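You operate a simulated robot arm through the tools that you are given. There is no shell and no other tool.

You are at the controls of a simulated robot arm. One attempt, no reset.

Task
Put the truck on charge at the rate on its plate.
Fine: key switch off first, plug in with the charger off, then switch it on; it stays on.

The check looks at the end state, three seconds after you hand in, the way a careful person would. Anything else that was tipped, shoved, dropped, spilled or broken makes it a failure.

Robot
A 7-joint arm with a fingered hand, fixed in place. Base frame: the origin is at the foot of the arm, x ahead of it, y to its left, z up. Units: mm, degrees, N and s.
Its first joint turns from -166.0 to 166.0 degrees. Payload 3.7 kg.
The TCP is the grasp point between the finger pads, 25 mm short of the fingertips. In the tool frame z runs along the fingers and y along their closing line. Largest opening 88 mm; the body of the gripper starts 29 mm behind the TCP. The gripper is a hand of 5 fingers: y runs from the thumb to the fingers, the wrist lies at [-13, -106, -174] in the tool frame, and closing takes about 1.5 s.
Orientation is that of the tool frame in the base frame, as a unit quaternion [x, y, z, w]. With the fingers straight down and the wrist toward the robot, the tool's x, y and z point along [0, 1, 0], [1, 0, 0] and [0, 0, -1] of the base frame.

Tools
- The arm moves only by the tool arm_command. Its arguments are lists of equal length, an entry for each row: "linear": the shift along the tool's x, y, z in mm, a list of three; "dr": the turn, a rotation vector about the tool's x, y, z in rad, a list of three; "fingers": the gripper command, from -1 (fully open) to 1 (shut), values between in proportion. In form: {"linear": [[dx, dy, dz], ...], "dr": [[rx, ry, rz], ...], "fingers": [fingers, ...]}. A call has 1 to 20 rows; each row shifts and turns the commanded pose from where the row before left it, along the tool's axes as they then stand. A row lasts 0.2 s, in which the tool goes at most 50 mm and 8.6 degrees; a call with a longer step from one row to the next is refused whole, and so is a gripper value outside its range. A pose out of reach is approached as far as the arm can. The call stops where the force on the tool passes 40 N (or 10 N more than at its start, if that is more) or the arm is blocked; 0.2 s more then pass. Each finger travels about 108 mm/s and halts on what it meets, pressing with about 30 N; the grip force reading is that of the motor and also rises with nothing between the fingers. The clock runs only during rows and for 0.2 s after the last one: add rows that do not move to give the fingers time. It gives the time, the measured TCP pose, the force on the tool (base axes), the opening and the grip force at its end, in the units of the frame above (readings bear some noise), with the torque about the TCP (base axes, N m) and any sound that the robot's microphone picked up.
- Cameras (640 x 400 px; columns grow to the right, rows downward): "scene" is fixed at [50.4, -498.3, 1361.2]; the picture's right is [0.62, -0.79, 0.00], its down [-0.23, -0.18, -0.95] and it looks along [0.75, 0.59, -0.30] (base axes); focal length 339 px, centre (320, 200). "wrist" rides on the gripper at [59, -79, -105] in the tool frame; the picture's right is [-0.73, 0.32, -0.61], its down [-0.62, -0.68, 0.38] and it looks along [-0.29, 0.66, 0.70] (tool axes); focal length 234 px, centre (320, 200). There is no depth. A picture from a camera that has moved, and an enlarged one, comes with that camera's place and axes in the base frame and with its lens.
- grab_frame(camera): a new picture of that camera. It takes no simulated time.
- hand_shape(shape): the hand has 5 fingers and takes this shape, open, in about a second: jaw (thumb against the fingers, like two jaws); tri (thumb and two fingers); tip (a fingertip pinch); poke (one finger out to press); point (the index stretched); flat (the hand flat); cup (the hand cupped); fist (a fist). The gripper value then closes the fingers along that shape, each until it touches; the sizes above hold for jaw. It gives what a move gives, with no picture.
- inspect(camera, box): a new picture of the part [left, top, right, bottom] of that camera's present view, enlarged. It takes no simulated time.
- hand_in(): hands the job in; it is judged then, once.

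Nothing tells you positions but the pictures and the camera data. Unless the task says otherwise, let go and move clear before handing in.

The tools are called after "Call:" as name(argument=value, ...) on one line, values as JSON. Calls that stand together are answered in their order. arm_command: Moves the arm, as the interface text tells. Its arguments: {"type":"object","properties":{"linear":{"type":"array"},"dr":{"type":"array"},"fingers":{"type":"array"}},"required":["linear","dr","fingers"]} The other tools are called the same way: hand_shape (shape) gives the hand a shape; grab_frame (camera) takes a picture; inspect (camera, box) takes an enlarged picture of a part of a camera's view; hand_in () hands the job in.

At the start:

```text
time: 0.0
ee_pos: [525.3, -259.8, 1303.9]
ee_rot: [0.707, 0.707, 0.0, 0.0]
wrist_force: [0.1, -0.1, -0.4]
moment: [0.04, 0.0, 0.01]
opening: 87.6
grip_force: 0.1
shape: jaw
```

scene: 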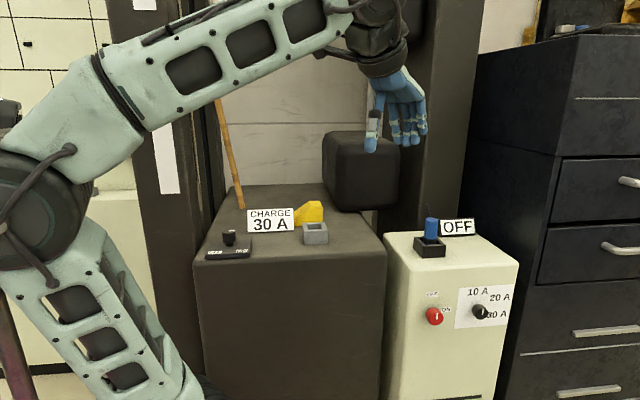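
wrist: 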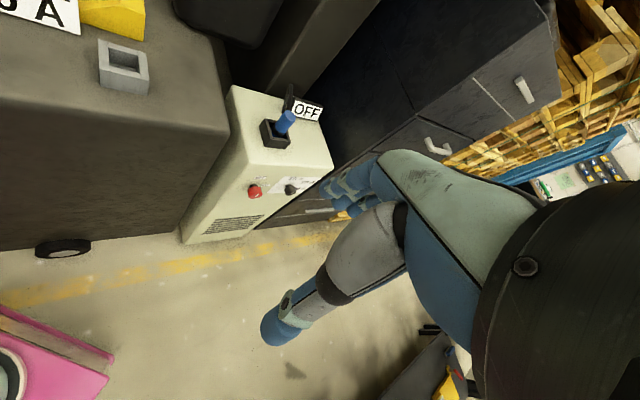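

I see a truck body with a plate reading "CHARGE 30 A", a grey socket, a key switch, and a charger cabinet with a blue plug in a holder, a red on/off knob and a black rate selector. I'll look closer before moving.

Call:
inspect(camera="scene", box=[190, 190, 350, 290])

Call:
inspect(camera="scene", box=[380, 200, 540, 300])

Call:
inspect(camera="scene", box=[410, 270, 522, 340])

Call:
inspect(camera="wrist", box=[160, 80, 352, 200])

Call:
inspect(camera="wrist", box=[0, 0, 192, 120])

```text
4.00 times, centred on (270, 240) of scene
camera zoom: at [50.4, -498.3, 1361.2], right [0.62, -0.79, 0.0], down [-0.23, -0.18, -0.95], along [0.75, 0.59, -0.3], focal length 1354 px, centre (520, 40)
```

zoom: 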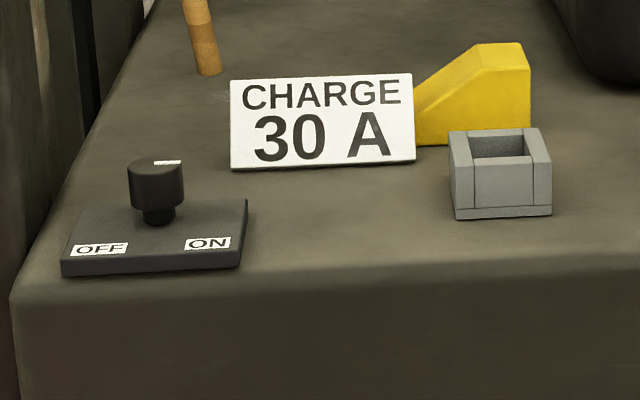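

```text
4.00 times, centred on (460, 250) of scene
camera zoom: at [50.4, -498.3, 1361.2], right [0.62, -0.79, 0.0], down [-0.23, -0.18, -0.95], along [0.75, 0.59, -0.3], focal length 1354 px, centre (-240, 0)
```

zoom: 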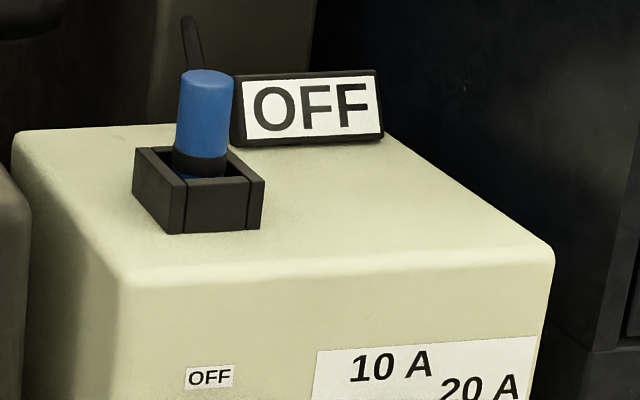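

```text
5.71 times, centred on (466, 305) of scene
camera zoom: at [50.4, -498.3, 1361.2], right [0.62, -0.79, 0.0], down [-0.23, -0.18, -0.95], along [0.75, 0.59, -0.3], focal length 1935 px, centre (-514, -400)
```

zoom: 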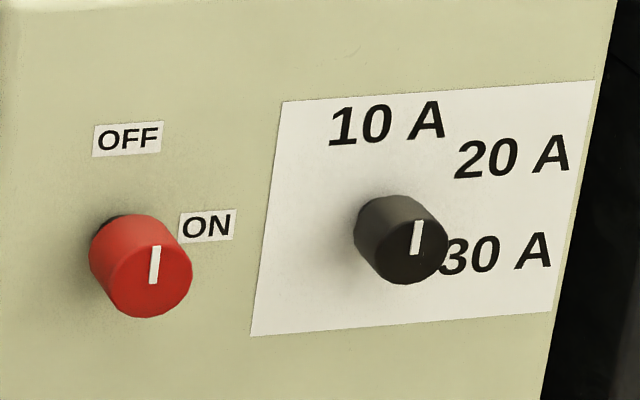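

```text
3.33 times, centred on (256, 140) of wrist
camera zoom: at [445.1, -200.5, 1408.9], right [0.32, -0.73, 0.61], down [-0.68, -0.62, -0.38], along [0.66, -0.29, -0.7], focal length 781 px, centre (533, 400)
```

zoom: 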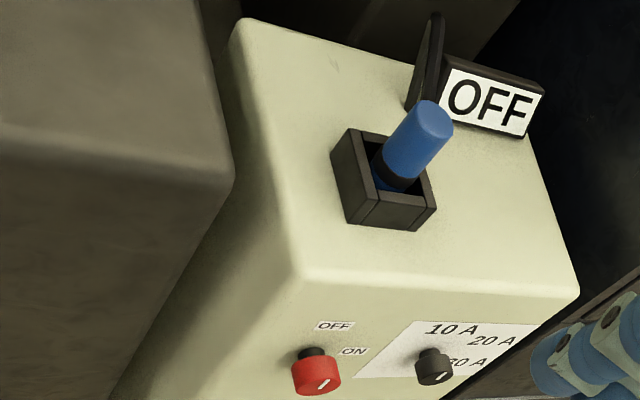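

```text
3.33 times, centred on (96, 60) of wrist
camera zoom: at [445.1, -200.5, 1408.9], right [0.32, -0.73, 0.61], down [-0.68, -0.62, -0.38], along [0.66, -0.29, -0.7], focal length 781 px, centre (1067, 667)
```

zoom: 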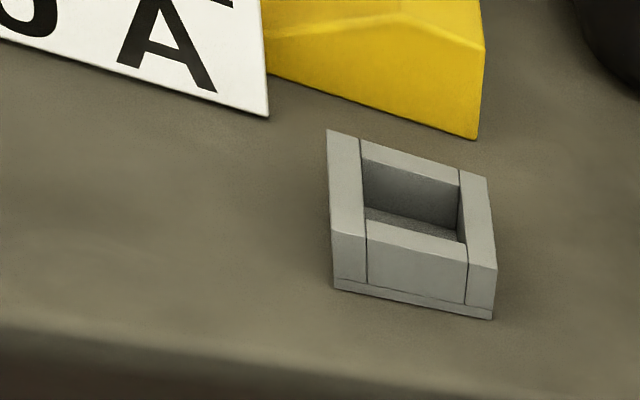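

The charger display reads OFF. The red switch appears to be at OFF, the selector seems to point at 10 A, and the key knob's mark needs a closer look. I put the key near (565, 219, 990), the socket near (787, 97, 983) and the plug near (976, -184, 1013). I'll move the hand high above the key side and look again.

Call:
arm_command(linear=[[46, 0, 8], [46, 0, 8], [46, 0, 8], [46, 0, 8], [46, 0, 8], [46, 0, 8], [46, 0, 8], [46, 0, 8], [46, 0, 8], [46, 0, 8]], dr=[[0, 0, 0], [0, 0, 0], [0, 0, 0], [0, 0, 0], [0, 0, 0], [0, 0, 0], [0, 0, 0], [0, 0, 0], [0, 0, 0], [0, 0, 0]], fingers=[-1, -1, -1, -1, -1, -1, -1, -1, -1, -1])

Call:
grab_frame(camera="wrist")

Call:
grab_frame(camera="scene")

```text
time: 2.2
ee_pos: [523.6, 201.3, 1227.6]
ee_rot: [0.707, 0.707, 0.0, -0.001]
wrist_force: [-0.9, 0.0, 0.3]
moment: [-0.01, -0.01, 0.02]
opening: 87.7
grip_force: 0.1
shape: jaw
```

```text
taken
camera wrist: at [443.2, 259.2, 1331.4], right [0.32, -0.73, 0.61], down [-0.68, -0.62, -0.38], along [0.66, -0.29, -0.7], focal length 234 px, centre (320, 200)
```

wrist: 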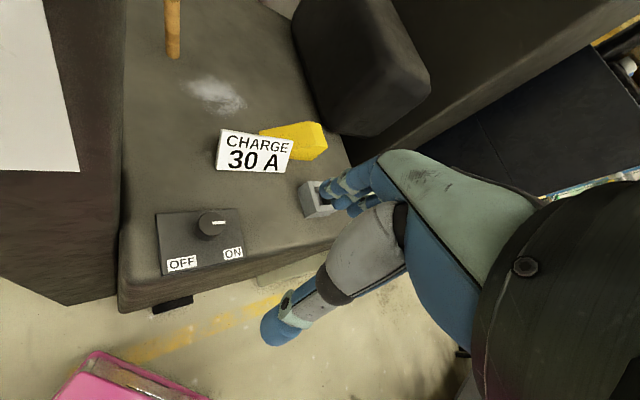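

```text
taken
```

scene: 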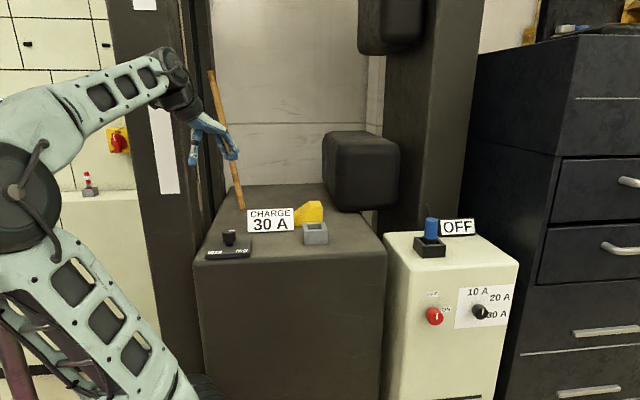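

The key switch and plate are now in the wrist view. I'll zoom in to read the key's mark and get positions.

Call:
inspect(camera="wrist", box=[140, 190, 268, 270])

Call:
inspect(camera="wrist", box=[200, 110, 392, 230])

Call:
inspect(camera="scene", box=[190, 215, 270, 265])

Call:
inspect(camera="scene", box=[450, 275, 522, 335])

```text
5.00 times, centred on (204, 230) of wrist
camera zoom: at [443.2, 259.2, 1331.4], right [0.32, -0.73, 0.61], down [-0.68, -0.62, -0.38], along [0.66, -0.29, -0.7], focal length 1171 px, centre (900, 50)
```

zoom: 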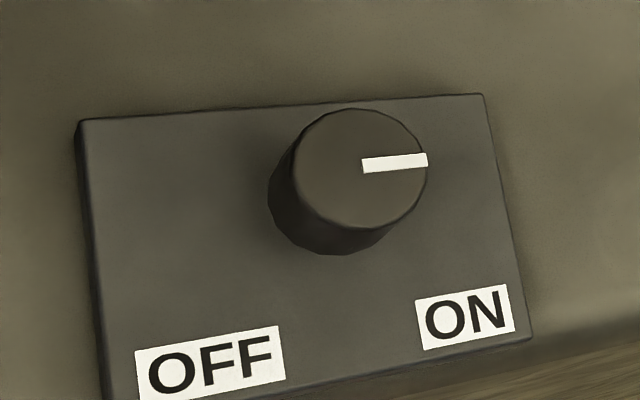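

```text
3.33 times, centred on (296, 170) of wrist
camera zoom: at [443.2, 259.2, 1331.4], right [0.32, -0.73, 0.61], down [-0.68, -0.62, -0.38], along [0.66, -0.29, -0.7], focal length 781 px, centre (400, 300)
```

zoom: 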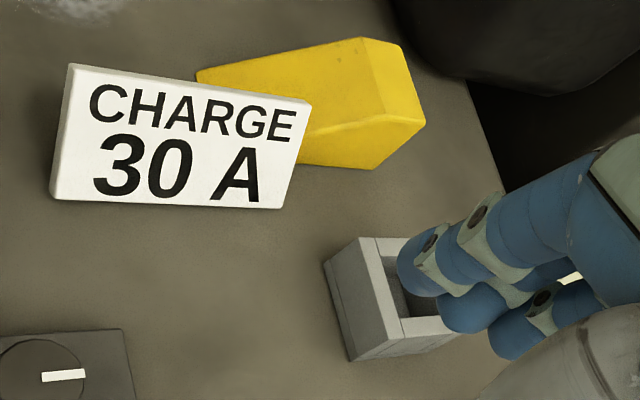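

```text
8.00 times, centred on (230, 240) of scene
camera zoom: at [50.4, -498.3, 1361.2], right [0.62, -0.79, 0.0], down [-0.23, -0.18, -0.95], along [0.75, 0.59, -0.3], focal length 2709 px, centre (1040, -120)
```

zoom: 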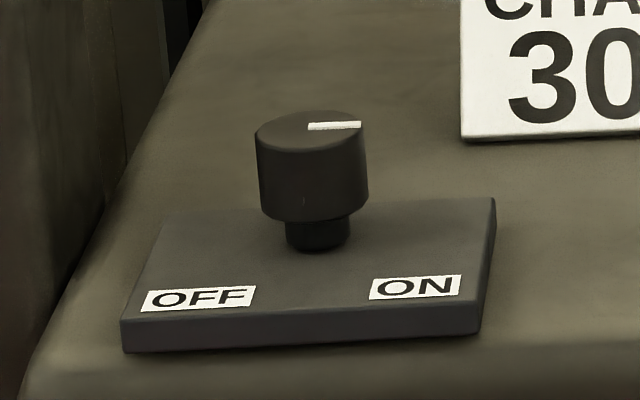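

```text
6.67 times, centred on (486, 305) of scene
camera zoom: at [50.4, -498.3, 1361.2], right [0.62, -0.79, 0.0], down [-0.23, -0.18, -0.95], along [0.75, 0.59, -0.3], focal length 2257 px, centre (-787, -500)
```

zoom: 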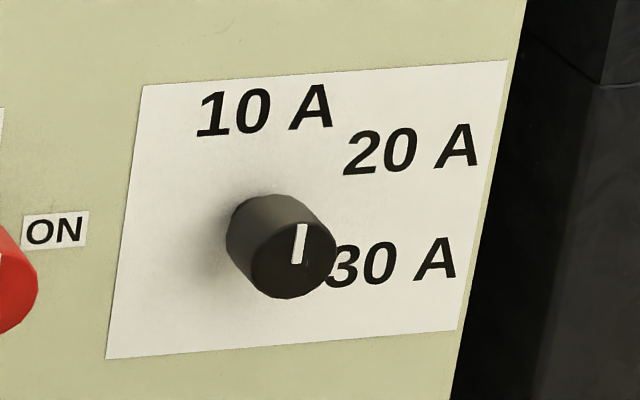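

The key's mark points right, on the ON side, so it is ON and must be turned to OFF. I put the cap top near (592, 255, 989), about 36 mm across. I'll move above it to confirm the alignment.

Call:
arm_command(linear=[[13.4, 17.1, 34.4], [13.4, 17.1, 34.4], [13.4, 17.1, 34.4], [13.4, 17.1, 34.4]], dr=[[0, 0, 0], [0, 0, 0], [0, 0, 0], [0, 0, 0]], fingers=[-1, -1, -1, -1])

Call:
grab_frame(camera="wrist")

Call:
grab_frame(camera="scene")

Call:
inspect(camera="scene", box=[150, 130, 310, 270])

```text
time: 3.2
ee_pos: [591.9, 256.4, 1088.6]
ee_rot: [0.707, 0.708, 0.0, -0.001]
wrist_force: [-0.4, 0.5, 0.0]
moment: [0.02, 0.02, -0.05]
opening: 87.8
grip_force: 0.1
shape: jaw
```

```text
taken
camera wrist: at [513.0, 315.3, 1192.8], right [0.32, -0.73, 0.61], down [-0.68, -0.62, -0.38], along [0.66, -0.29, -0.7], focal length 234 px, centre (320, 200)
```

wrist: 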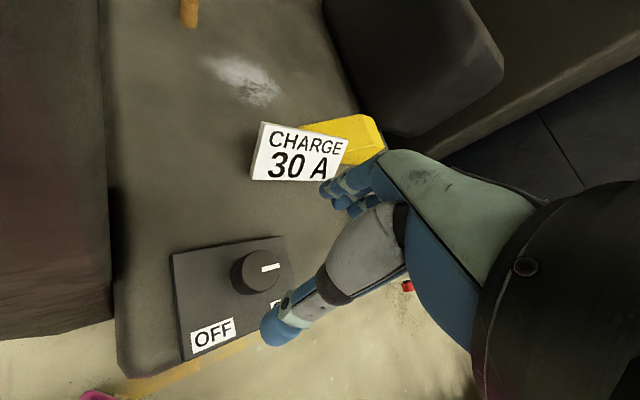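

```text
taken
```

scene: 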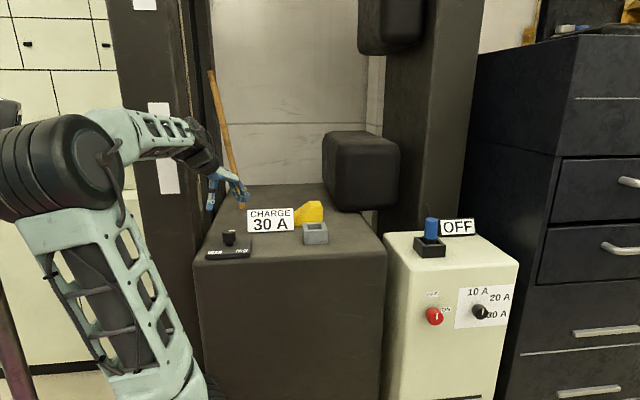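

```text
2.86 times, centred on (230, 200) of scene
camera zoom: at [50.4, -498.3, 1361.2], right [0.62, -0.79, 0.0], down [-0.23, -0.18, -0.95], along [0.75, 0.59, -0.3], focal length 968 px, centre (577, 200)
```

zoom: 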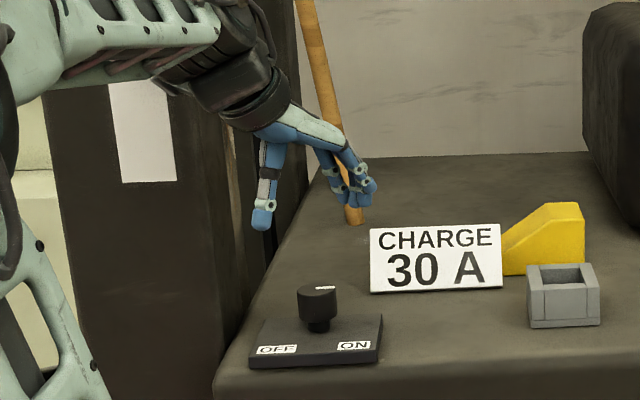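

Call:
inspect(camera="wrist", box=[160, 220, 320, 370])

```text
2.67 times, centred on (240, 295) of wrist
camera zoom: at [513.0, 315.3, 1192.8], right [0.32, -0.73, 0.61], down [-0.68, -0.62, -0.38], along [0.66, -0.29, -0.7], focal length 624 px, centre (533, -53)
```

zoom: 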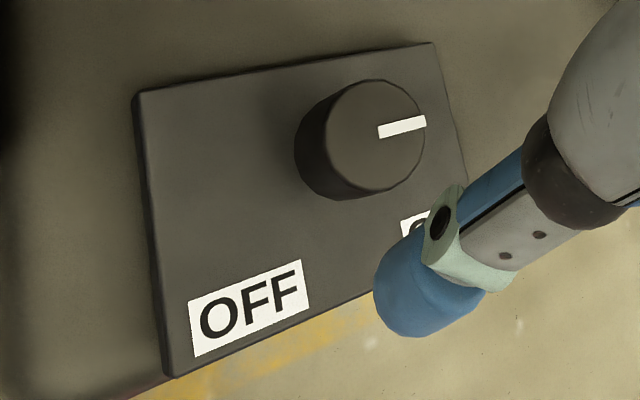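

The cap centre is confirmed at about (591.5, 254), so I'll descend around it with the hand open.

Call:
arm_command(linear=[[-2, 0, 30], [0, 0, 30], [0, 0, 25], [0, 0, 20]], dr=[[0, 0, 0], [0, 0, 0], [0, 0, 0], [0, 0, 0]], fingers=[-1, -1, -1, -1])

Call:
grab_frame(camera="wrist")

Call:
inspect(camera="scene", box=[180, 180, 300, 270])

```text
time: 4.2
ee_pos: [591.6, 253.0, 980.3]
ee_rot: [0.707, 0.707, 0.0, 0.0]
wrist_force: [0.1, 1.4, -0.3]
moment: [0.03, -0.02, -0.01]
opening: 87.9
grip_force: 0.0
shape: jaw
```

```text
taken
camera wrist: at [512.3, 310.9, 1084.7], right [0.32, -0.73, 0.61], down [-0.68, -0.62, -0.38], along [0.66, -0.29, -0.7], focal length 234 px, centre (320, 200)
```

wrist: 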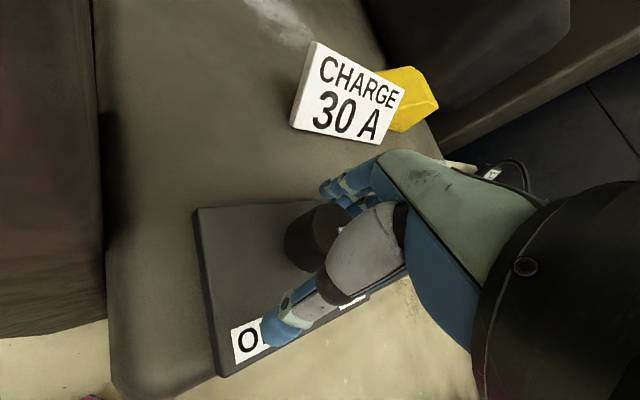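

```text
4.44 times, centred on (240, 225) of scene
camera zoom: at [50.4, -498.3, 1361.2], right [0.62, -0.79, 0.0], down [-0.23, -0.18, -0.95], along [0.75, 0.59, -0.3], focal length 1505 px, centre (676, 89)
```

zoom: 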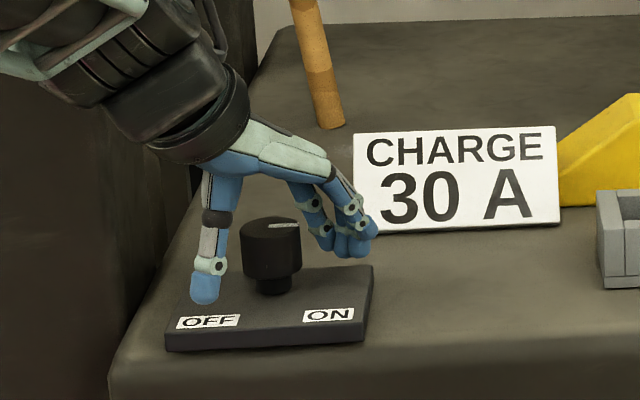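

The fingers straddle the cap, so I'll close on it.

Call:
arm_command(linear=[[0, 0, 0], [0, 0, 0], [0, 0, 0], [0, 0, 0], [0, 0, 0], [0, 0, 0], [0, 0, 0]], dr=[[0, 0, 0], [0, 0, 0], [0, 0, 0], [0, 0, 0], [0, 0, 0], [0, 0, 0], [0, 0, 0]], fingers=[-0.3, 0.2, 0.6, 1, 1, 1, 1])

Call:
inspect(camera="wrist", box=[190, 130, 430, 280])

Call:
inspect(camera="scene", box=[180, 180, 300, 270])

```text
time: 5.8
ee_pos: [591.7, 251.9, 979.1]
ee_rot: [0.707, 0.707, -0.001, 0.0]
wrist_force: [-6.6, -2.0, -5.2]
moment: [-0.02, 0.17, -0.02]
opening: 29.9
grip_force: 30.4
shape: jaw
```

```text
2.67 times, centred on (310, 205) of wrist
camera zoom: at [512.1, 310.8, 1084.7], right [0.32, -0.73, 0.61], down [-0.68, -0.62, -0.38], along [0.66, -0.29, -0.7], focal length 624 px, centre (347, 187)
```

zoom: 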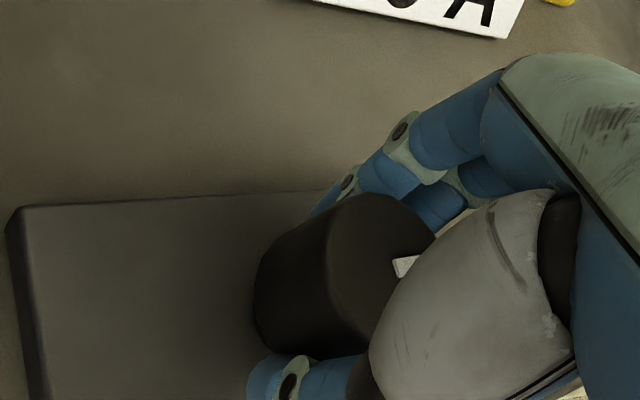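

```text
4.44 times, centred on (240, 225) of scene
camera zoom: at [50.4, -498.3, 1361.2], right [0.62, -0.79, 0.0], down [-0.23, -0.18, -0.95], along [0.75, 0.59, -0.3], focal length 1505 px, centre (676, 89)
```

zoom: 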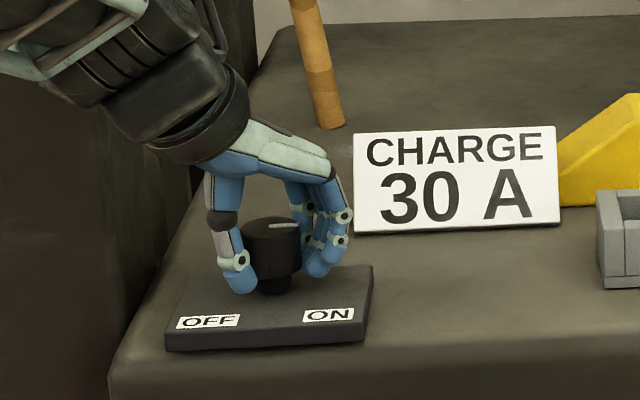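

The cap is gripped. I'll turn it counterclockwise seen from above, about 23° first, to see whether it follows.

Call:
arm_command(linear=[[0, 0, 0], [0, 0, 0], [0, 0, 0], [0, 0, 0]], dr=[[0, 0, -0.1], [0, 0, -0.1], [0, 0, -0.1], [0, 0, -0.1]], fingers=[1, 1, 1, 1])

Call:
inspect(camera="scene", box=[180, 180, 300, 270])

Call:
inspect(camera="wrist", box=[190, 130, 430, 280])

```text
time: 6.8
ee_pos: [592.1, 251.8, 980.6]
ee_rot: [0.552, 0.834, -0.001, 0.0]
wrist_force: [-7.0, -5.8, -14.2]
moment: [-0.08, 0.09, 0.03]
opening: 28.9
grip_force: 30.5
shape: jaw
```

```text
4.44 times, centred on (240, 225) of scene
camera zoom: at [50.4, -498.3, 1361.2], right [0.62, -0.79, 0.0], down [-0.23, -0.18, -0.95], along [0.75, 0.59, -0.3], focal length 1505 px, centre (676, 89)
```

zoom: 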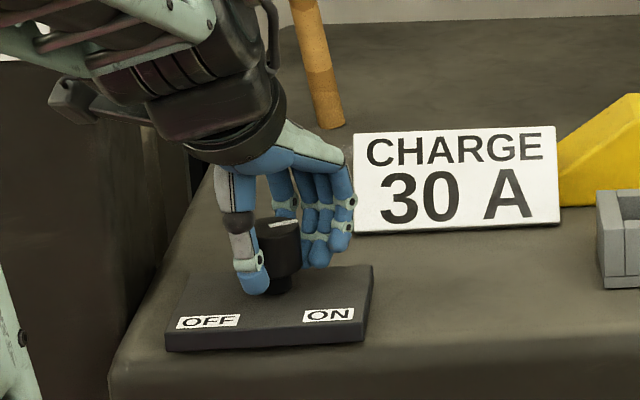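

```text
2.67 times, centred on (310, 205) of wrist
camera zoom: at [496.4, 275.3, 1085.9], right [0.58, -0.54, 0.61], down [-0.38, -0.84, -0.38], along [0.72, -0.01, -0.7], focal length 624 px, centre (347, 187)
```

zoom: 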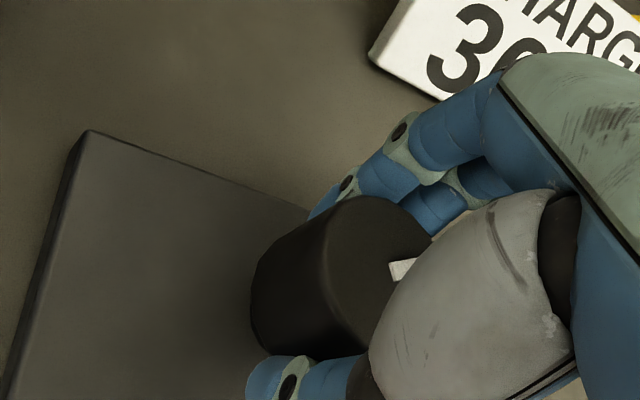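

The cap turns with the hand and there is almost no resisting torque, so I'll keep going counterclockwise.

Call:
arm_command(linear=[[0, 0, 0], [0, 0, 0], [0, 0, 0], [0, 0, 0], [0, 0, 0]], dr=[[0, 0, -0.1], [0, 0, -0.1], [0, 0, -0.1], [0, 0, -0.1], [0, 0, -0.1]], fingers=[1, 1, 1, 1, 1])

Call:
inspect(camera="scene", box=[180, 180, 300, 270])

Call:
inspect(camera="wrist", box=[190, 130, 430, 280])

```text
time: 8.0
ee_pos: [593.1, 253.1, 979.4]
ee_rot: [0.329, 0.944, 0.0, 0.0]
wrist_force: [-3.8, -9.9, -13.0]
moment: [-0.18, 0.06, -0.04]
opening: 28.7
grip_force: 29.5
shape: jaw
```

```text
4.44 times, centred on (240, 225) of scene
camera zoom: at [50.4, -498.3, 1361.2], right [0.62, -0.79, 0.0], down [-0.23, -0.18, -0.95], along [0.75, 0.59, -0.3], focal length 1505 px, centre (676, 89)
```

zoom: 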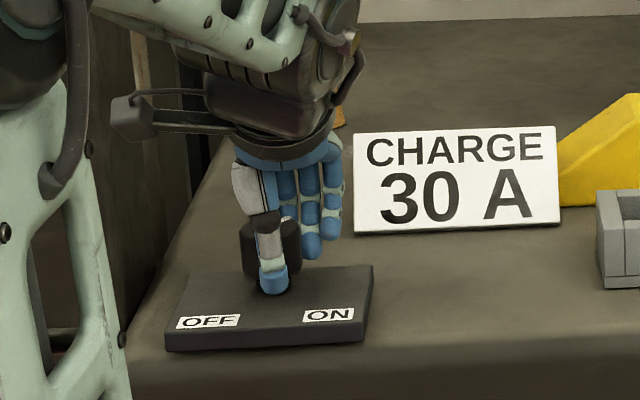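

```text
2.67 times, centred on (310, 205) of wrist
camera zoom: at [497.7, 227.1, 1085.9], right [0.77, -0.2, 0.61], down [0.07, -0.92, -0.38], along [0.64, 0.34, -0.7], focal length 624 px, centre (347, 187)
```

zoom: 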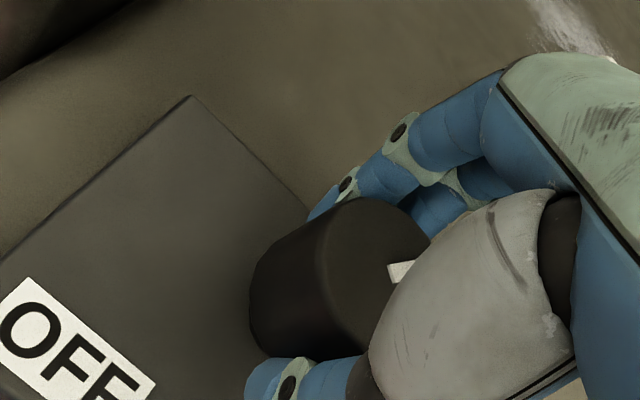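

Still turning freely at about 52°, with no stop reached. I'll continue.

Call:
arm_command(linear=[[0, 0, 0], [0, 0, 0], [0, 0, 0], [0, 0, 0], [0, 0, 0]], dr=[[0, 0, -0.1], [0, 0, -0.1], [0, 0, -0.1], [0, 0, -0.1], [0, 0, -0.1]], fingers=[1, 1, 1, 1, 1])

Call:
inspect(camera="scene", box=[180, 180, 300, 270])

Call:
inspect(camera="wrist", box=[190, 130, 430, 280])

```text
time: 9.2
ee_pos: [592.7, 252.5, 979.9]
ee_rot: [0.085, 0.996, 0.0, 0.0]
wrist_force: [2.2, -3.4, -15.5]
moment: [0.01, -0.07, 0.0]
opening: 27.9
grip_force: 29.9
shape: jaw
```

```text
4.44 times, centred on (240, 225) of scene
camera zoom: at [50.4, -498.3, 1361.2], right [0.62, -0.79, 0.0], down [-0.23, -0.18, -0.95], along [0.75, 0.59, -0.3], focal length 1505 px, centre (676, 89)
```

zoom: 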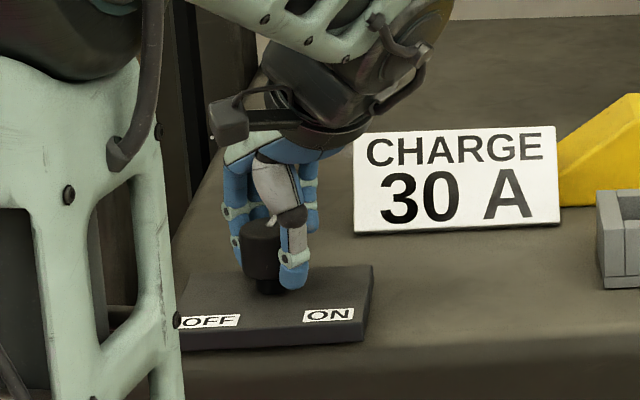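

```text
2.67 times, centred on (310, 205) of wrist
camera zoom: at [521.5, 184.4, 1086.5], right [0.77, 0.2, 0.61], down [0.5, -0.78, -0.38], along [0.4, 0.6, -0.7], focal length 624 px, centre (347, 187)
```

zoom: 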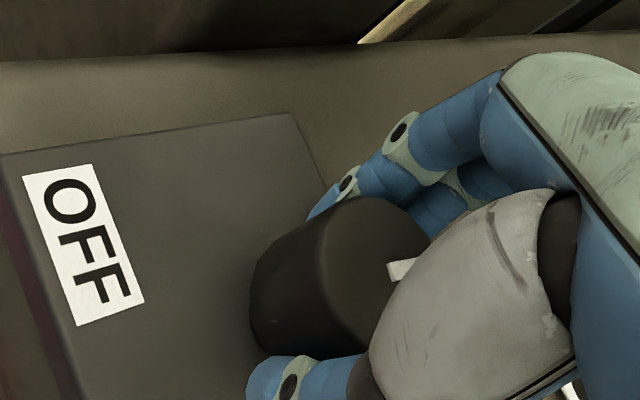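

Around 80° now and still following the hand. I'll go on in smaller steps to feel for the stop.

Call:
arm_command(linear=[[0, 0, 0], [0, 0, 0], [0, 0, 0]], dr=[[0, 0, -0.1], [0, 0, -0.1], [0, 0, -0.1]], fingers=[1, 1, 1])

Call:
inspect(camera="scene", box=[180, 180, 300, 270])

Call:
inspect(camera="wrist", box=[190, 130, 430, 280])

```text
time: 10.0
ee_pos: [595.0, 253.1, 980.2]
ee_rot: [-0.065, 0.998, 0.0, 0.0]
wrist_force: [8.6, -3.4, -14.1]
moment: [-0.01, -0.18, -0.2]
opening: 28.1
grip_force: 30.0
shape: jaw
```

```text
4.44 times, centred on (240, 225) of scene
camera zoom: at [50.4, -498.3, 1361.2], right [0.62, -0.79, 0.0], down [-0.23, -0.18, -0.95], along [0.75, 0.59, -0.3], focal length 1505 px, centre (676, 89)
```

zoom: 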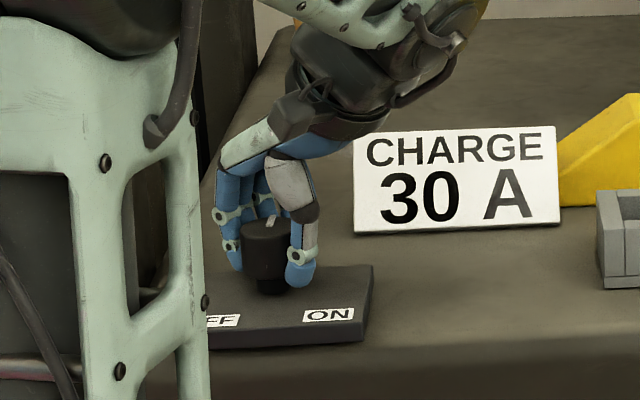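

```text
2.67 times, centred on (310, 205) of wrist
camera zoom: at [545.5, 166.5, 1086.5], right [0.68, 0.41, 0.61], down [0.71, -0.59, -0.38], along [0.2, 0.69, -0.7], focal length 624 px, centre (347, 187)
```

zoom: 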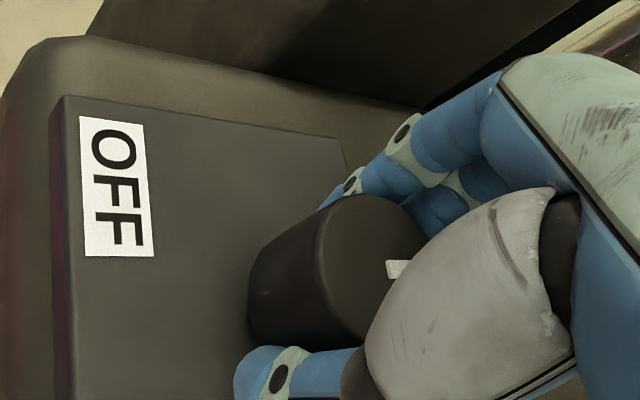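

Torque appears at about 97° of hand turn and the mark now points straight back, so this looks like the stop. I'll press slightly further to confirm.

Call:
arm_command(linear=[[0, 0, 0], [0, 0, 0]], dr=[[0, 0, -0.1], [0, 0, 0]], fingers=[1, 1])

Call:
inspect(camera="scene", box=[200, 200, 264, 240])

Call:
inspect(camera="wrist", box=[190, 130, 430, 280])

```text
time: 10.6
ee_pos: [594.1, 252.4, 981.4]
ee_rot: [-0.114, 0.993, 0.0, 0.0]
wrist_force: [13.2, -3.3, -11.1]
moment: [0.01, -0.3, -0.3]
opening: 27.5
grip_force: 29.5
shape: jaw
```

```text
10.00 times, centred on (232, 220) of scene
camera zoom: at [50.4, -498.3, 1361.2], right [0.62, -0.79, 0.0], down [-0.23, -0.18, -0.95], along [0.75, 0.59, -0.3], focal length 3386 px, centre (1200, 0)
```

zoom: 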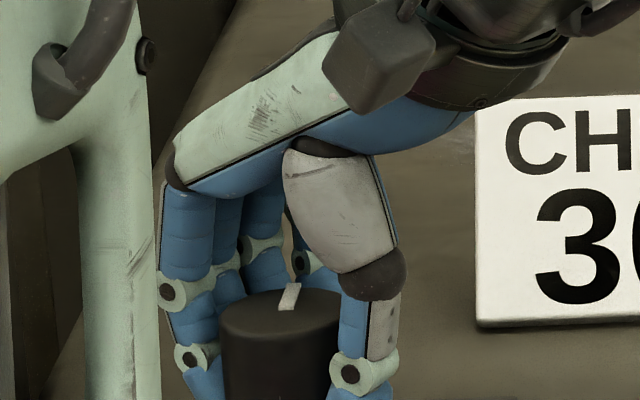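

```text
2.67 times, centred on (310, 205) of wrist
camera zoom: at [554.3, 162.3, 1086.4], right [0.63, 0.48, 0.61], down [0.76, -0.52, -0.38], along [0.13, 0.71, -0.7], focal length 624 px, centre (347, 187)
```

zoom: 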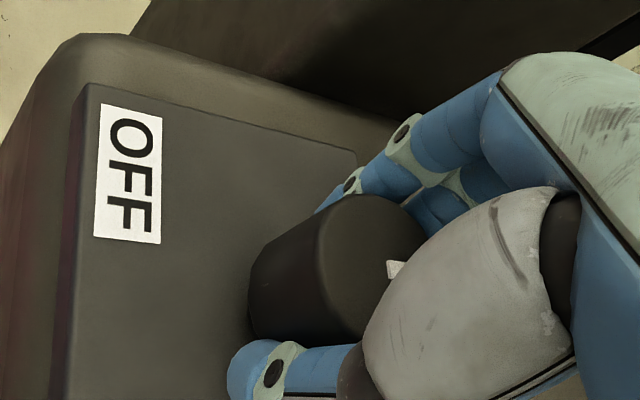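

The stop is confirmed: torque rises and the cap no longer follows. The key is at its far end, so I'll release and lift to check.

Call:
arm_command(linear=[[0, 0, 0], [0, 0, 0], [0, 0, 0], [0, 0, 0], [0, 0, 0], [0, 0, 0], [0, 0, -30], [0, 0, -40], [0, 0, -40]], dr=[[0, 0, 0], [0, 0, 0], [0, 0, 0], [0, 0, 0], [0, 0, 0], [0, 0, 0], [0, 0, 0], [0, 0, 0], [0, 0, 0]], fingers=[0.5, 0, -0.5, -1, -1, -1, -1, -1, -1])

Call:
inspect(camera="scene", box=[180, 180, 300, 270])

Call:
grab_frame(camera="wrist")

```text
time: 12.6
ee_pos: [594.7, 250.2, 1087.8]
ee_rot: [-0.115, 0.993, 0.0, 0.0]
wrist_force: [-0.2, 0.8, 0.4]
moment: [-0.02, -0.01, 0.02]
opening: 87.7
grip_force: 0.1
shape: jaw
```

```text
4.44 times, centred on (240, 225) of scene
camera zoom: at [50.4, -498.3, 1361.2], right [0.62, -0.79, 0.0], down [-0.23, -0.18, -0.95], along [0.75, 0.59, -0.3], focal length 1505 px, centre (676, 89)
```

zoom: 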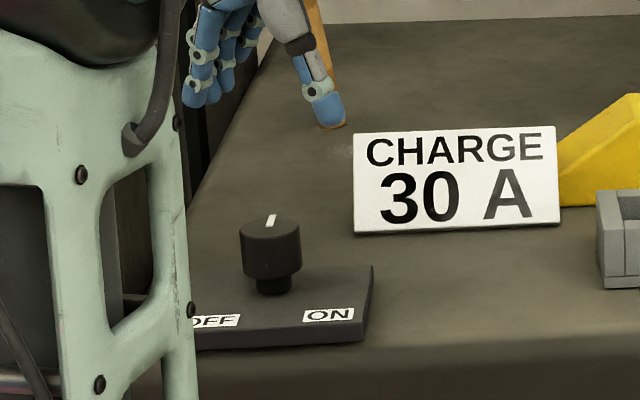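

```text
taken
camera wrist: at [554.4, 160.4, 1193.8], right [0.63, 0.48, 0.61], down [0.76, -0.52, -0.38], along [0.13, 0.71, -0.7], focal length 234 px, centre (320, 200)
```

wrist: 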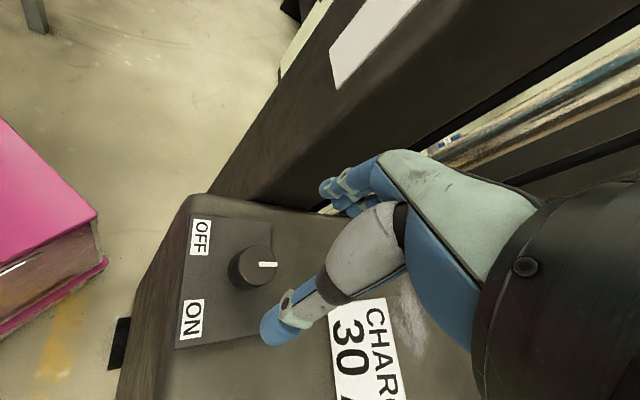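

The mark now points straight back (12 o'clock), having started at 3 o'clock beside ON. The labels sit at the front corners, so before trusting this I'll check that 3 o'clock was the other end of travel.

Call:
arm_command(linear=[[1, -2, 35], [1, 0, 35], [0, 0, 36], [0, 0, 0], [0, 0, 0], [0, 0, 0], [0, 0, 0], [0, 0, 0], [0, 0, 0], [0, 0, 0], [0, 0, 0]], dr=[[0, 0, 0], [0, 0, 0], [0, 0, 0], [0, 0, 0], [0, 0, 0], [0, 0, 0], [0, 0, 0], [0, 0, 0], [0, 0, 0], [0, 0, 0], [0, 0, 0]], fingers=[-1, -1, -1, -1, -0.3, 0.3, 1, 1, 1, 1, 1])

Call:
inspect(camera="scene", box=[180, 180, 300, 270])

```text
time: 15.0
ee_pos: [591.9, 250.0, 985.4]
ee_rot: [-0.114, 0.994, 0.0, 0.0]
wrist_force: [-0.9, -6.4, -3.2]
moment: [-0.09, 0.03, -0.03]
opening: 30.1
grip_force: 29.8
shape: jaw
```

```text
4.44 times, centred on (240, 225) of scene
camera zoom: at [50.4, -498.3, 1361.2], right [0.62, -0.79, 0.0], down [-0.23, -0.18, -0.95], along [0.75, 0.59, -0.3], focal length 1505 px, centre (676, 89)
```

zoom: 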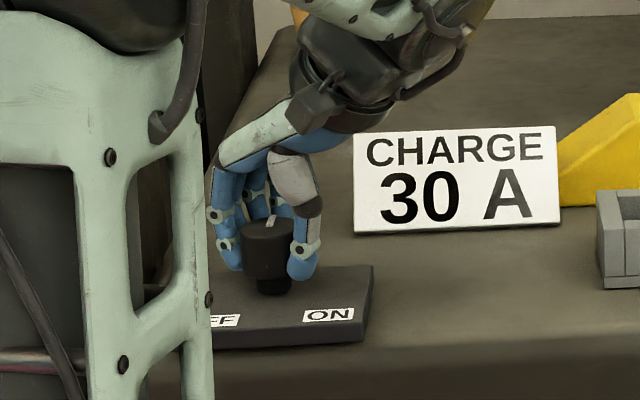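

Call:
arm_command(linear=[[0, 0, 0], [0, 0, 0], [0, 0, 0], [0, 0, 0], [0, 0, 0], [0, 0, 0], [0, 0, 0], [0, 0, 0], [0, 0, 0], [0, 0, 0], [0, 0, 0], [0, 0, 0], [0, 0, 0], [0, 0, 0], [0, 0, 0]], dr=[[0, 0, 0.1], [0, 0, 0.1], [0, 0, 0.1], [0, 0, 0.1], [0, 0, 0.1], [0, 0, 0.1], [0, 0, 0.1], [0, 0, 0.1], [0, 0, 0.1], [0, 0, 0.1], [0, 0, 0.1], [0, 0, 0.1], [0, 0, 0.1], [0, 0, 0.1], [0, 0, 0.1]], fingers=[1, 1, 1, 1, 1, 1, 1, 1, 1, 1, 1, 1, 1, 1, 1])

Call:
inspect(camera="scene", box=[180, 180, 300, 270])

Call:
inspect(camera="wrist", box=[190, 130, 430, 280])

```text
time: 18.2
ee_pos: [590.8, 250.3, 985.4]
ee_rot: [0.594, 0.804, 0.0, -0.001]
wrist_force: [-13.5, 8.3, -8.0]
moment: [0.12, 0.27, 0.24]
opening: 29.1
grip_force: 30.2
shape: jaw
```

```text
4.44 times, centred on (240, 225) of scene
camera zoom: at [50.4, -498.3, 1361.2], right [0.62, -0.79, 0.0], down [-0.23, -0.18, -0.95], along [0.75, 0.59, -0.3], focal length 1505 px, centre (676, 89)
```

zoom: 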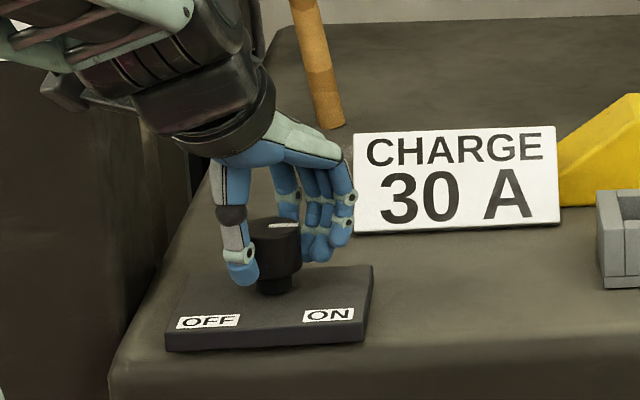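

```text
2.67 times, centred on (310, 205) of wrist
camera zoom: at [497.9, 283.4, 1091.0], right [0.52, -0.6, 0.61], down [-0.47, -0.8, -0.38], along [0.71, -0.08, -0.7], focal length 624 px, centre (347, 187)
```

zoom: 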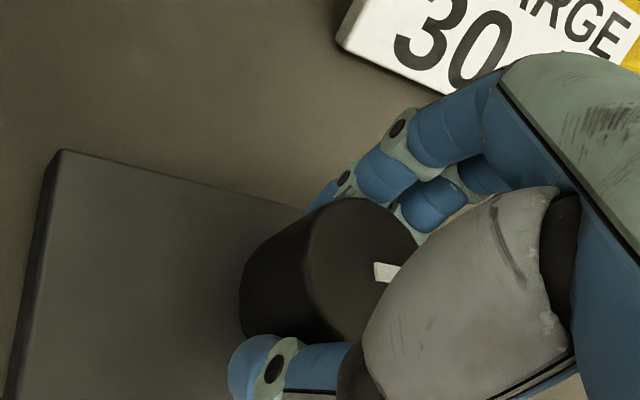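

There is a stop at 3 o'clock too, so travel runs only from 3 (ON) to 12 o'clock, and 12 must be OFF. I'll turn it back fully to 12.

Call:
arm_command(linear=[[0, 0, 0], [0, 0, 0], [0, 0, 0], [0, 0, 0], [0, 0, 0], [0, 0, 0], [0, 0, 0], [0, 0, 0], [0, 0, 0], [0, 0, 0], [0, 0, 0], [0, 0, 0], [0, 0, 0], [0, 0, 0], [0, 0, 0], [0, 0, 0], [0, 0, 0]], dr=[[0, 0, -0.1], [0, 0, -0.1], [0, 0, -0.1], [0, 0, -0.1], [0, 0, -0.1], [0, 0, -0.1], [0, 0, -0.1], [0, 0, -0.1], [0, 0, -0.1], [0, 0, -0.1], [0, 0, -0.1], [0, 0, -0.1], [0, 0, -0.1], [0, 0, -0.1], [0, 0, -0.1], [0, 0, -0.1], [0, 0, -0.1]], fingers=[1, 1, 1, 1, 1, 1, 1, 1, 1, 1, 1, 1, 1, 1, 1, 1, 1])

Call:
inspect(camera="scene", box=[180, 180, 300, 270])

Call:
inspect(camera="wrist", box=[190, 130, 430, 280])

```text
time: 21.8
ee_pos: [592.8, 250.3, 985.0]
ee_rot: [-0.213, 0.977, 0.0, 0.001]
wrist_force: [13.3, -1.0, -0.7]
moment: [0.02, -0.22, -0.28]
opening: 29.6
grip_force: 29.7
shape: jaw
```

```text
4.44 times, centred on (240, 225) of scene
camera zoom: at [50.4, -498.3, 1361.2], right [0.62, -0.79, 0.0], down [-0.23, -0.18, -0.95], along [0.75, 0.59, -0.3], focal length 1505 px, centre (676, 89)
```

zoom: 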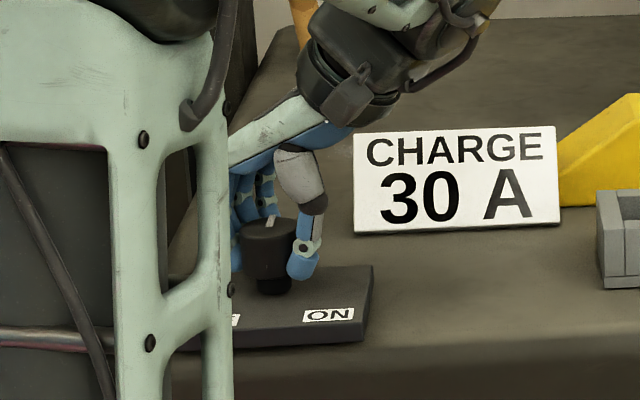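

```text
2.67 times, centred on (310, 205) of wrist
camera zoom: at [571.1, 153.8, 1090.2], right [0.52, 0.6, 0.61], down [0.85, -0.36, -0.38], along [-0.01, 0.72, -0.7], focal length 624 px, centre (347, 187)
```

zoom: 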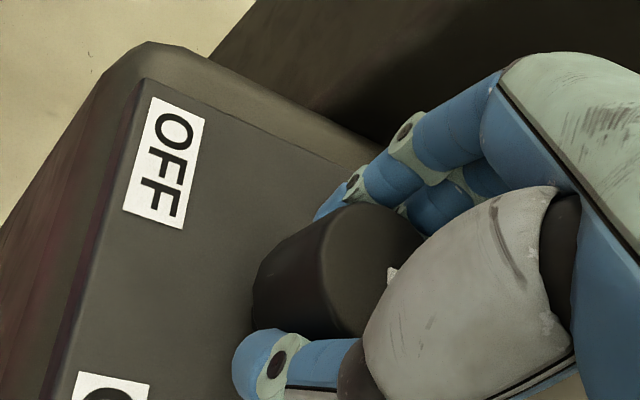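

The key is back against the OFF stop. I'll release, lift clear, and turn the wrist back to nominal.

Call:
arm_command(linear=[[0, 0, 0], [0, 0, 0], [0, 0, 0], [0, 0, 0], [0, 0, 0], [0, 0, 0], [0, 0, -30], [0, 0, -40], [0, 0, -40], [0, 0, -40], [0, 0, -40]], dr=[[0, 0, 0], [0, 0, 0], [0, 0, 0], [0, 0, 0], [0, 0, 0], [0, 0, 0], [0, 0, 0], [0, 0, 0], [0, 0, 0], [0, 0, 0.1], [0, 0, 0.1]], fingers=[0.5, 0, -0.5, -1, -1, -1, -1, -1, -1, -1, -1])

Call:
arm_command(linear=[[0, 0, 0], [0, 0, 0], [0, 0, 0], [0, 0, 0], [0, 0, 0], [0, 0, 0], [0, 0, 0], [0, 0, 0], [0, 0, 0], [0, 0, 0], [0, 0, 0], [0, 0, 0], [0, 0, 0], [0, 0, 0]], dr=[[0, 0, 0.13], [0, 0, 0.13], [0, 0, 0.13], [0, 0, 0.13], [0, 0, 0.13], [0, 0, 0.13], [0, 0, 0.13], [0, 0, 0.13], [0, 0, 0.13], [0, 0, 0.13], [0, 0, 0.13], [0, 0, 0.13], [0, 0, 0.13], [0, 0, 0.11]], fingers=[-1, -1, -1, -1, -1, -1, -1, -1, -1, -1, -1, -1, -1, -1])

Call:
grab_frame(camera="wrist")

Call:
grab_frame(camera="scene")

Call:
inspect(camera="scene", box=[190, 190, 350, 290])

```text
time: 24.2
ee_pos: [591.6, 250.9, 1174.1]
ee_rot: [-0.114, 0.994, 0.0, 0.0]
wrist_force: [0.8, -0.1, 0.0]
moment: [0.0, 0.02, 0.0]
opening: 87.5
grip_force: 0.0
shape: jaw
```

```text
time: 27.2
ee_pos: [593.3, 249.4, 1174.6]
ee_rot: [0.708, 0.706, 0.0, 0.0]
wrist_force: [0.4, -1.1, 0.1]
moment: [-0.03, 0.01, -0.03]
opening: 87.6
grip_force: 0.1
shape: jaw
```

```text
taken
camera wrist: at [512.8, 309.3, 1280.6], right [0.32, -0.73, 0.61], down [-0.68, -0.62, -0.38], along [0.66, -0.29, -0.7], focal length 234 px, centre (320, 200)
```

wrist: 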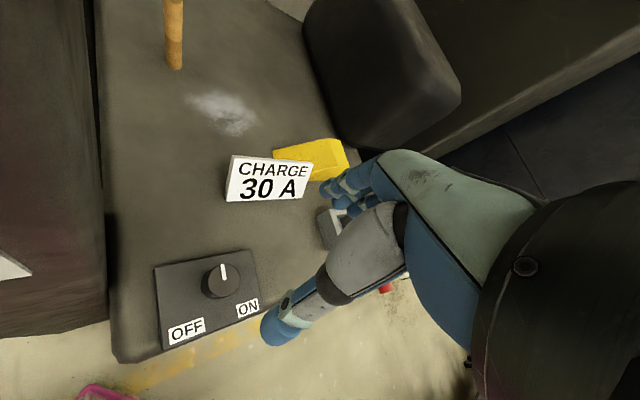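

```text
taken
```

scene: 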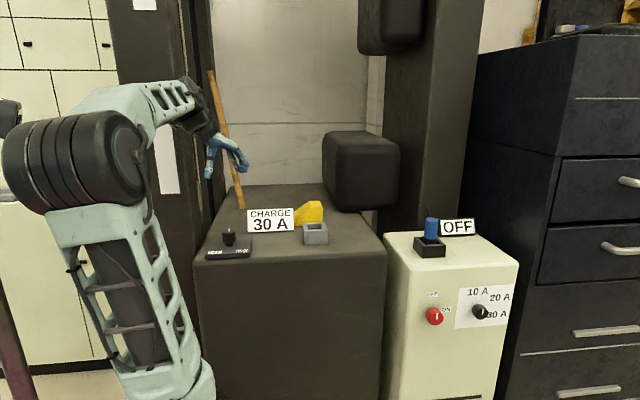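

```text
4.00 times, centred on (270, 240) of scene
camera zoom: at [50.4, -498.3, 1361.2], right [0.62, -0.79, 0.0], down [-0.23, -0.18, -0.95], along [0.75, 0.59, -0.3], focal length 1354 px, centre (520, 40)
```

zoom: 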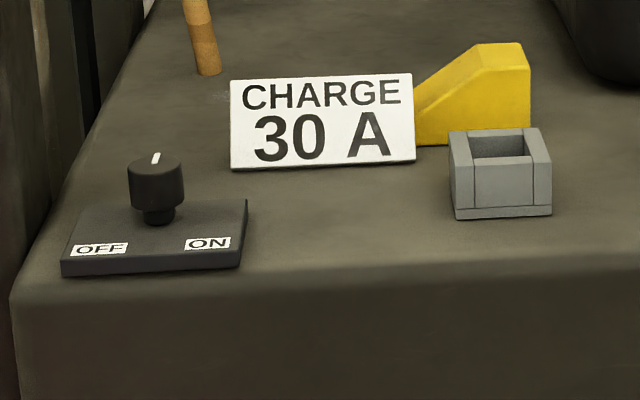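

The key is OFF at 12 o'clock. Next I'll go to the charger side and look closely at the plug, the red switch and the selector.

Call:
arm_command(linear=[[-41.6, 8.9, 2], [-41.6, 8.9, 2], [-41.6, 8.9, 2], [-41.6, 8.9, 2], [-41.6, 8.9, 2], [-41.6, 8.9, 2], [-41.6, 8.9, 2], [-41.6, 8.9, 2], [-41.6, 8.9, 2], [-41.6, 8.9, 2], [-41.6, 8.9, 2], [-41.6, 8.9, 2]], dr=[[0, 0, 0], [0, 0, 0], [0, 0, 0], [0, 0, 0], [0, 0, 0], [0, 0, 0], [0, 0, 0], [0, 0, 0], [0, 0, 0], [0, 0, 0], [0, 0, 0], [0, 0, 0]], fingers=[-1, -1, -1, -1, -1, -1, -1, -1, -1, -1, -1, -1])

Call:
grab_frame(camera="wrist")

Call:
inspect(camera="wrist", box=[200, 170, 360, 270])

Call:
inspect(camera="wrist", box=[220, 50, 380, 150])

```text
time: 29.8
ee_pos: [696.7, -247.9, 1151.0]
ee_rot: [0.707, 0.707, 0.0, 0.0]
wrist_force: [-0.2, 0.7, -0.4]
moment: [0.0, -0.01, 0.0]
opening: 88.0
grip_force: 0.1
shape: jaw
```

```text
taken
camera wrist: at [616.8, -189.3, 1255.8], right [0.32, -0.73, 0.61], down [-0.68, -0.62, -0.38], along [0.66, -0.29, -0.7], focal length 234 px, centre (320, 200)
```

wrist: 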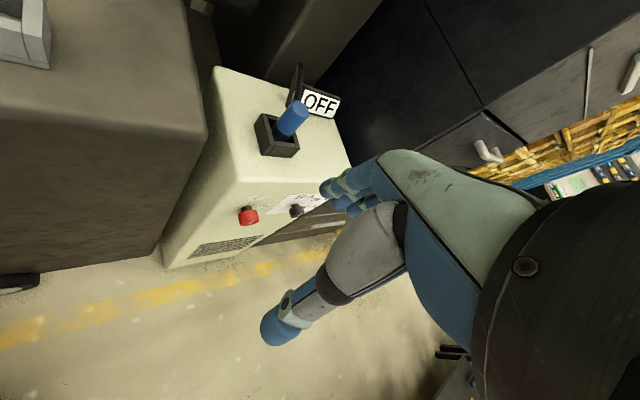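

```text
4.00 times, centred on (280, 220) of wrist
camera zoom: at [616.8, -189.3, 1255.8], right [0.32, -0.73, 0.61], down [-0.68, -0.62, -0.38], along [0.66, -0.29, -0.7], focal length 937 px, centre (480, 120)
```

zoom: 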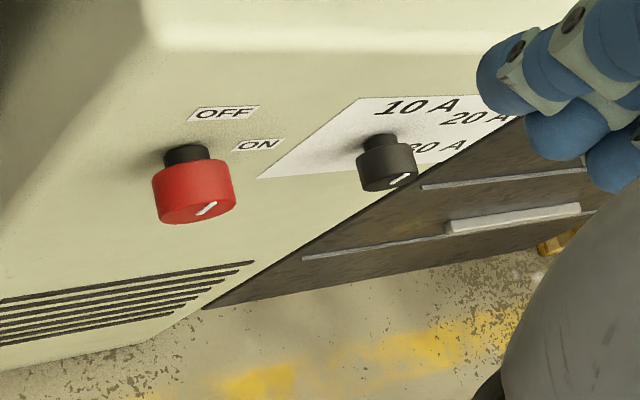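

```text
4.00 times, centred on (300, 100) of wrist
camera zoom: at [616.8, -189.3, 1255.8], right [0.32, -0.73, 0.61], down [-0.68, -0.62, -0.38], along [0.66, -0.29, -0.7], focal length 937 px, centre (400, 600)
```

zoom: 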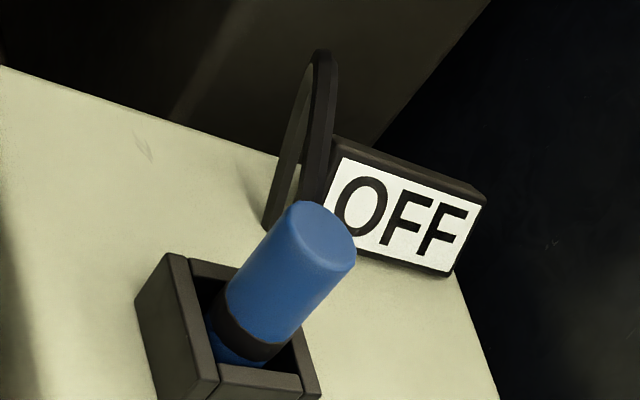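

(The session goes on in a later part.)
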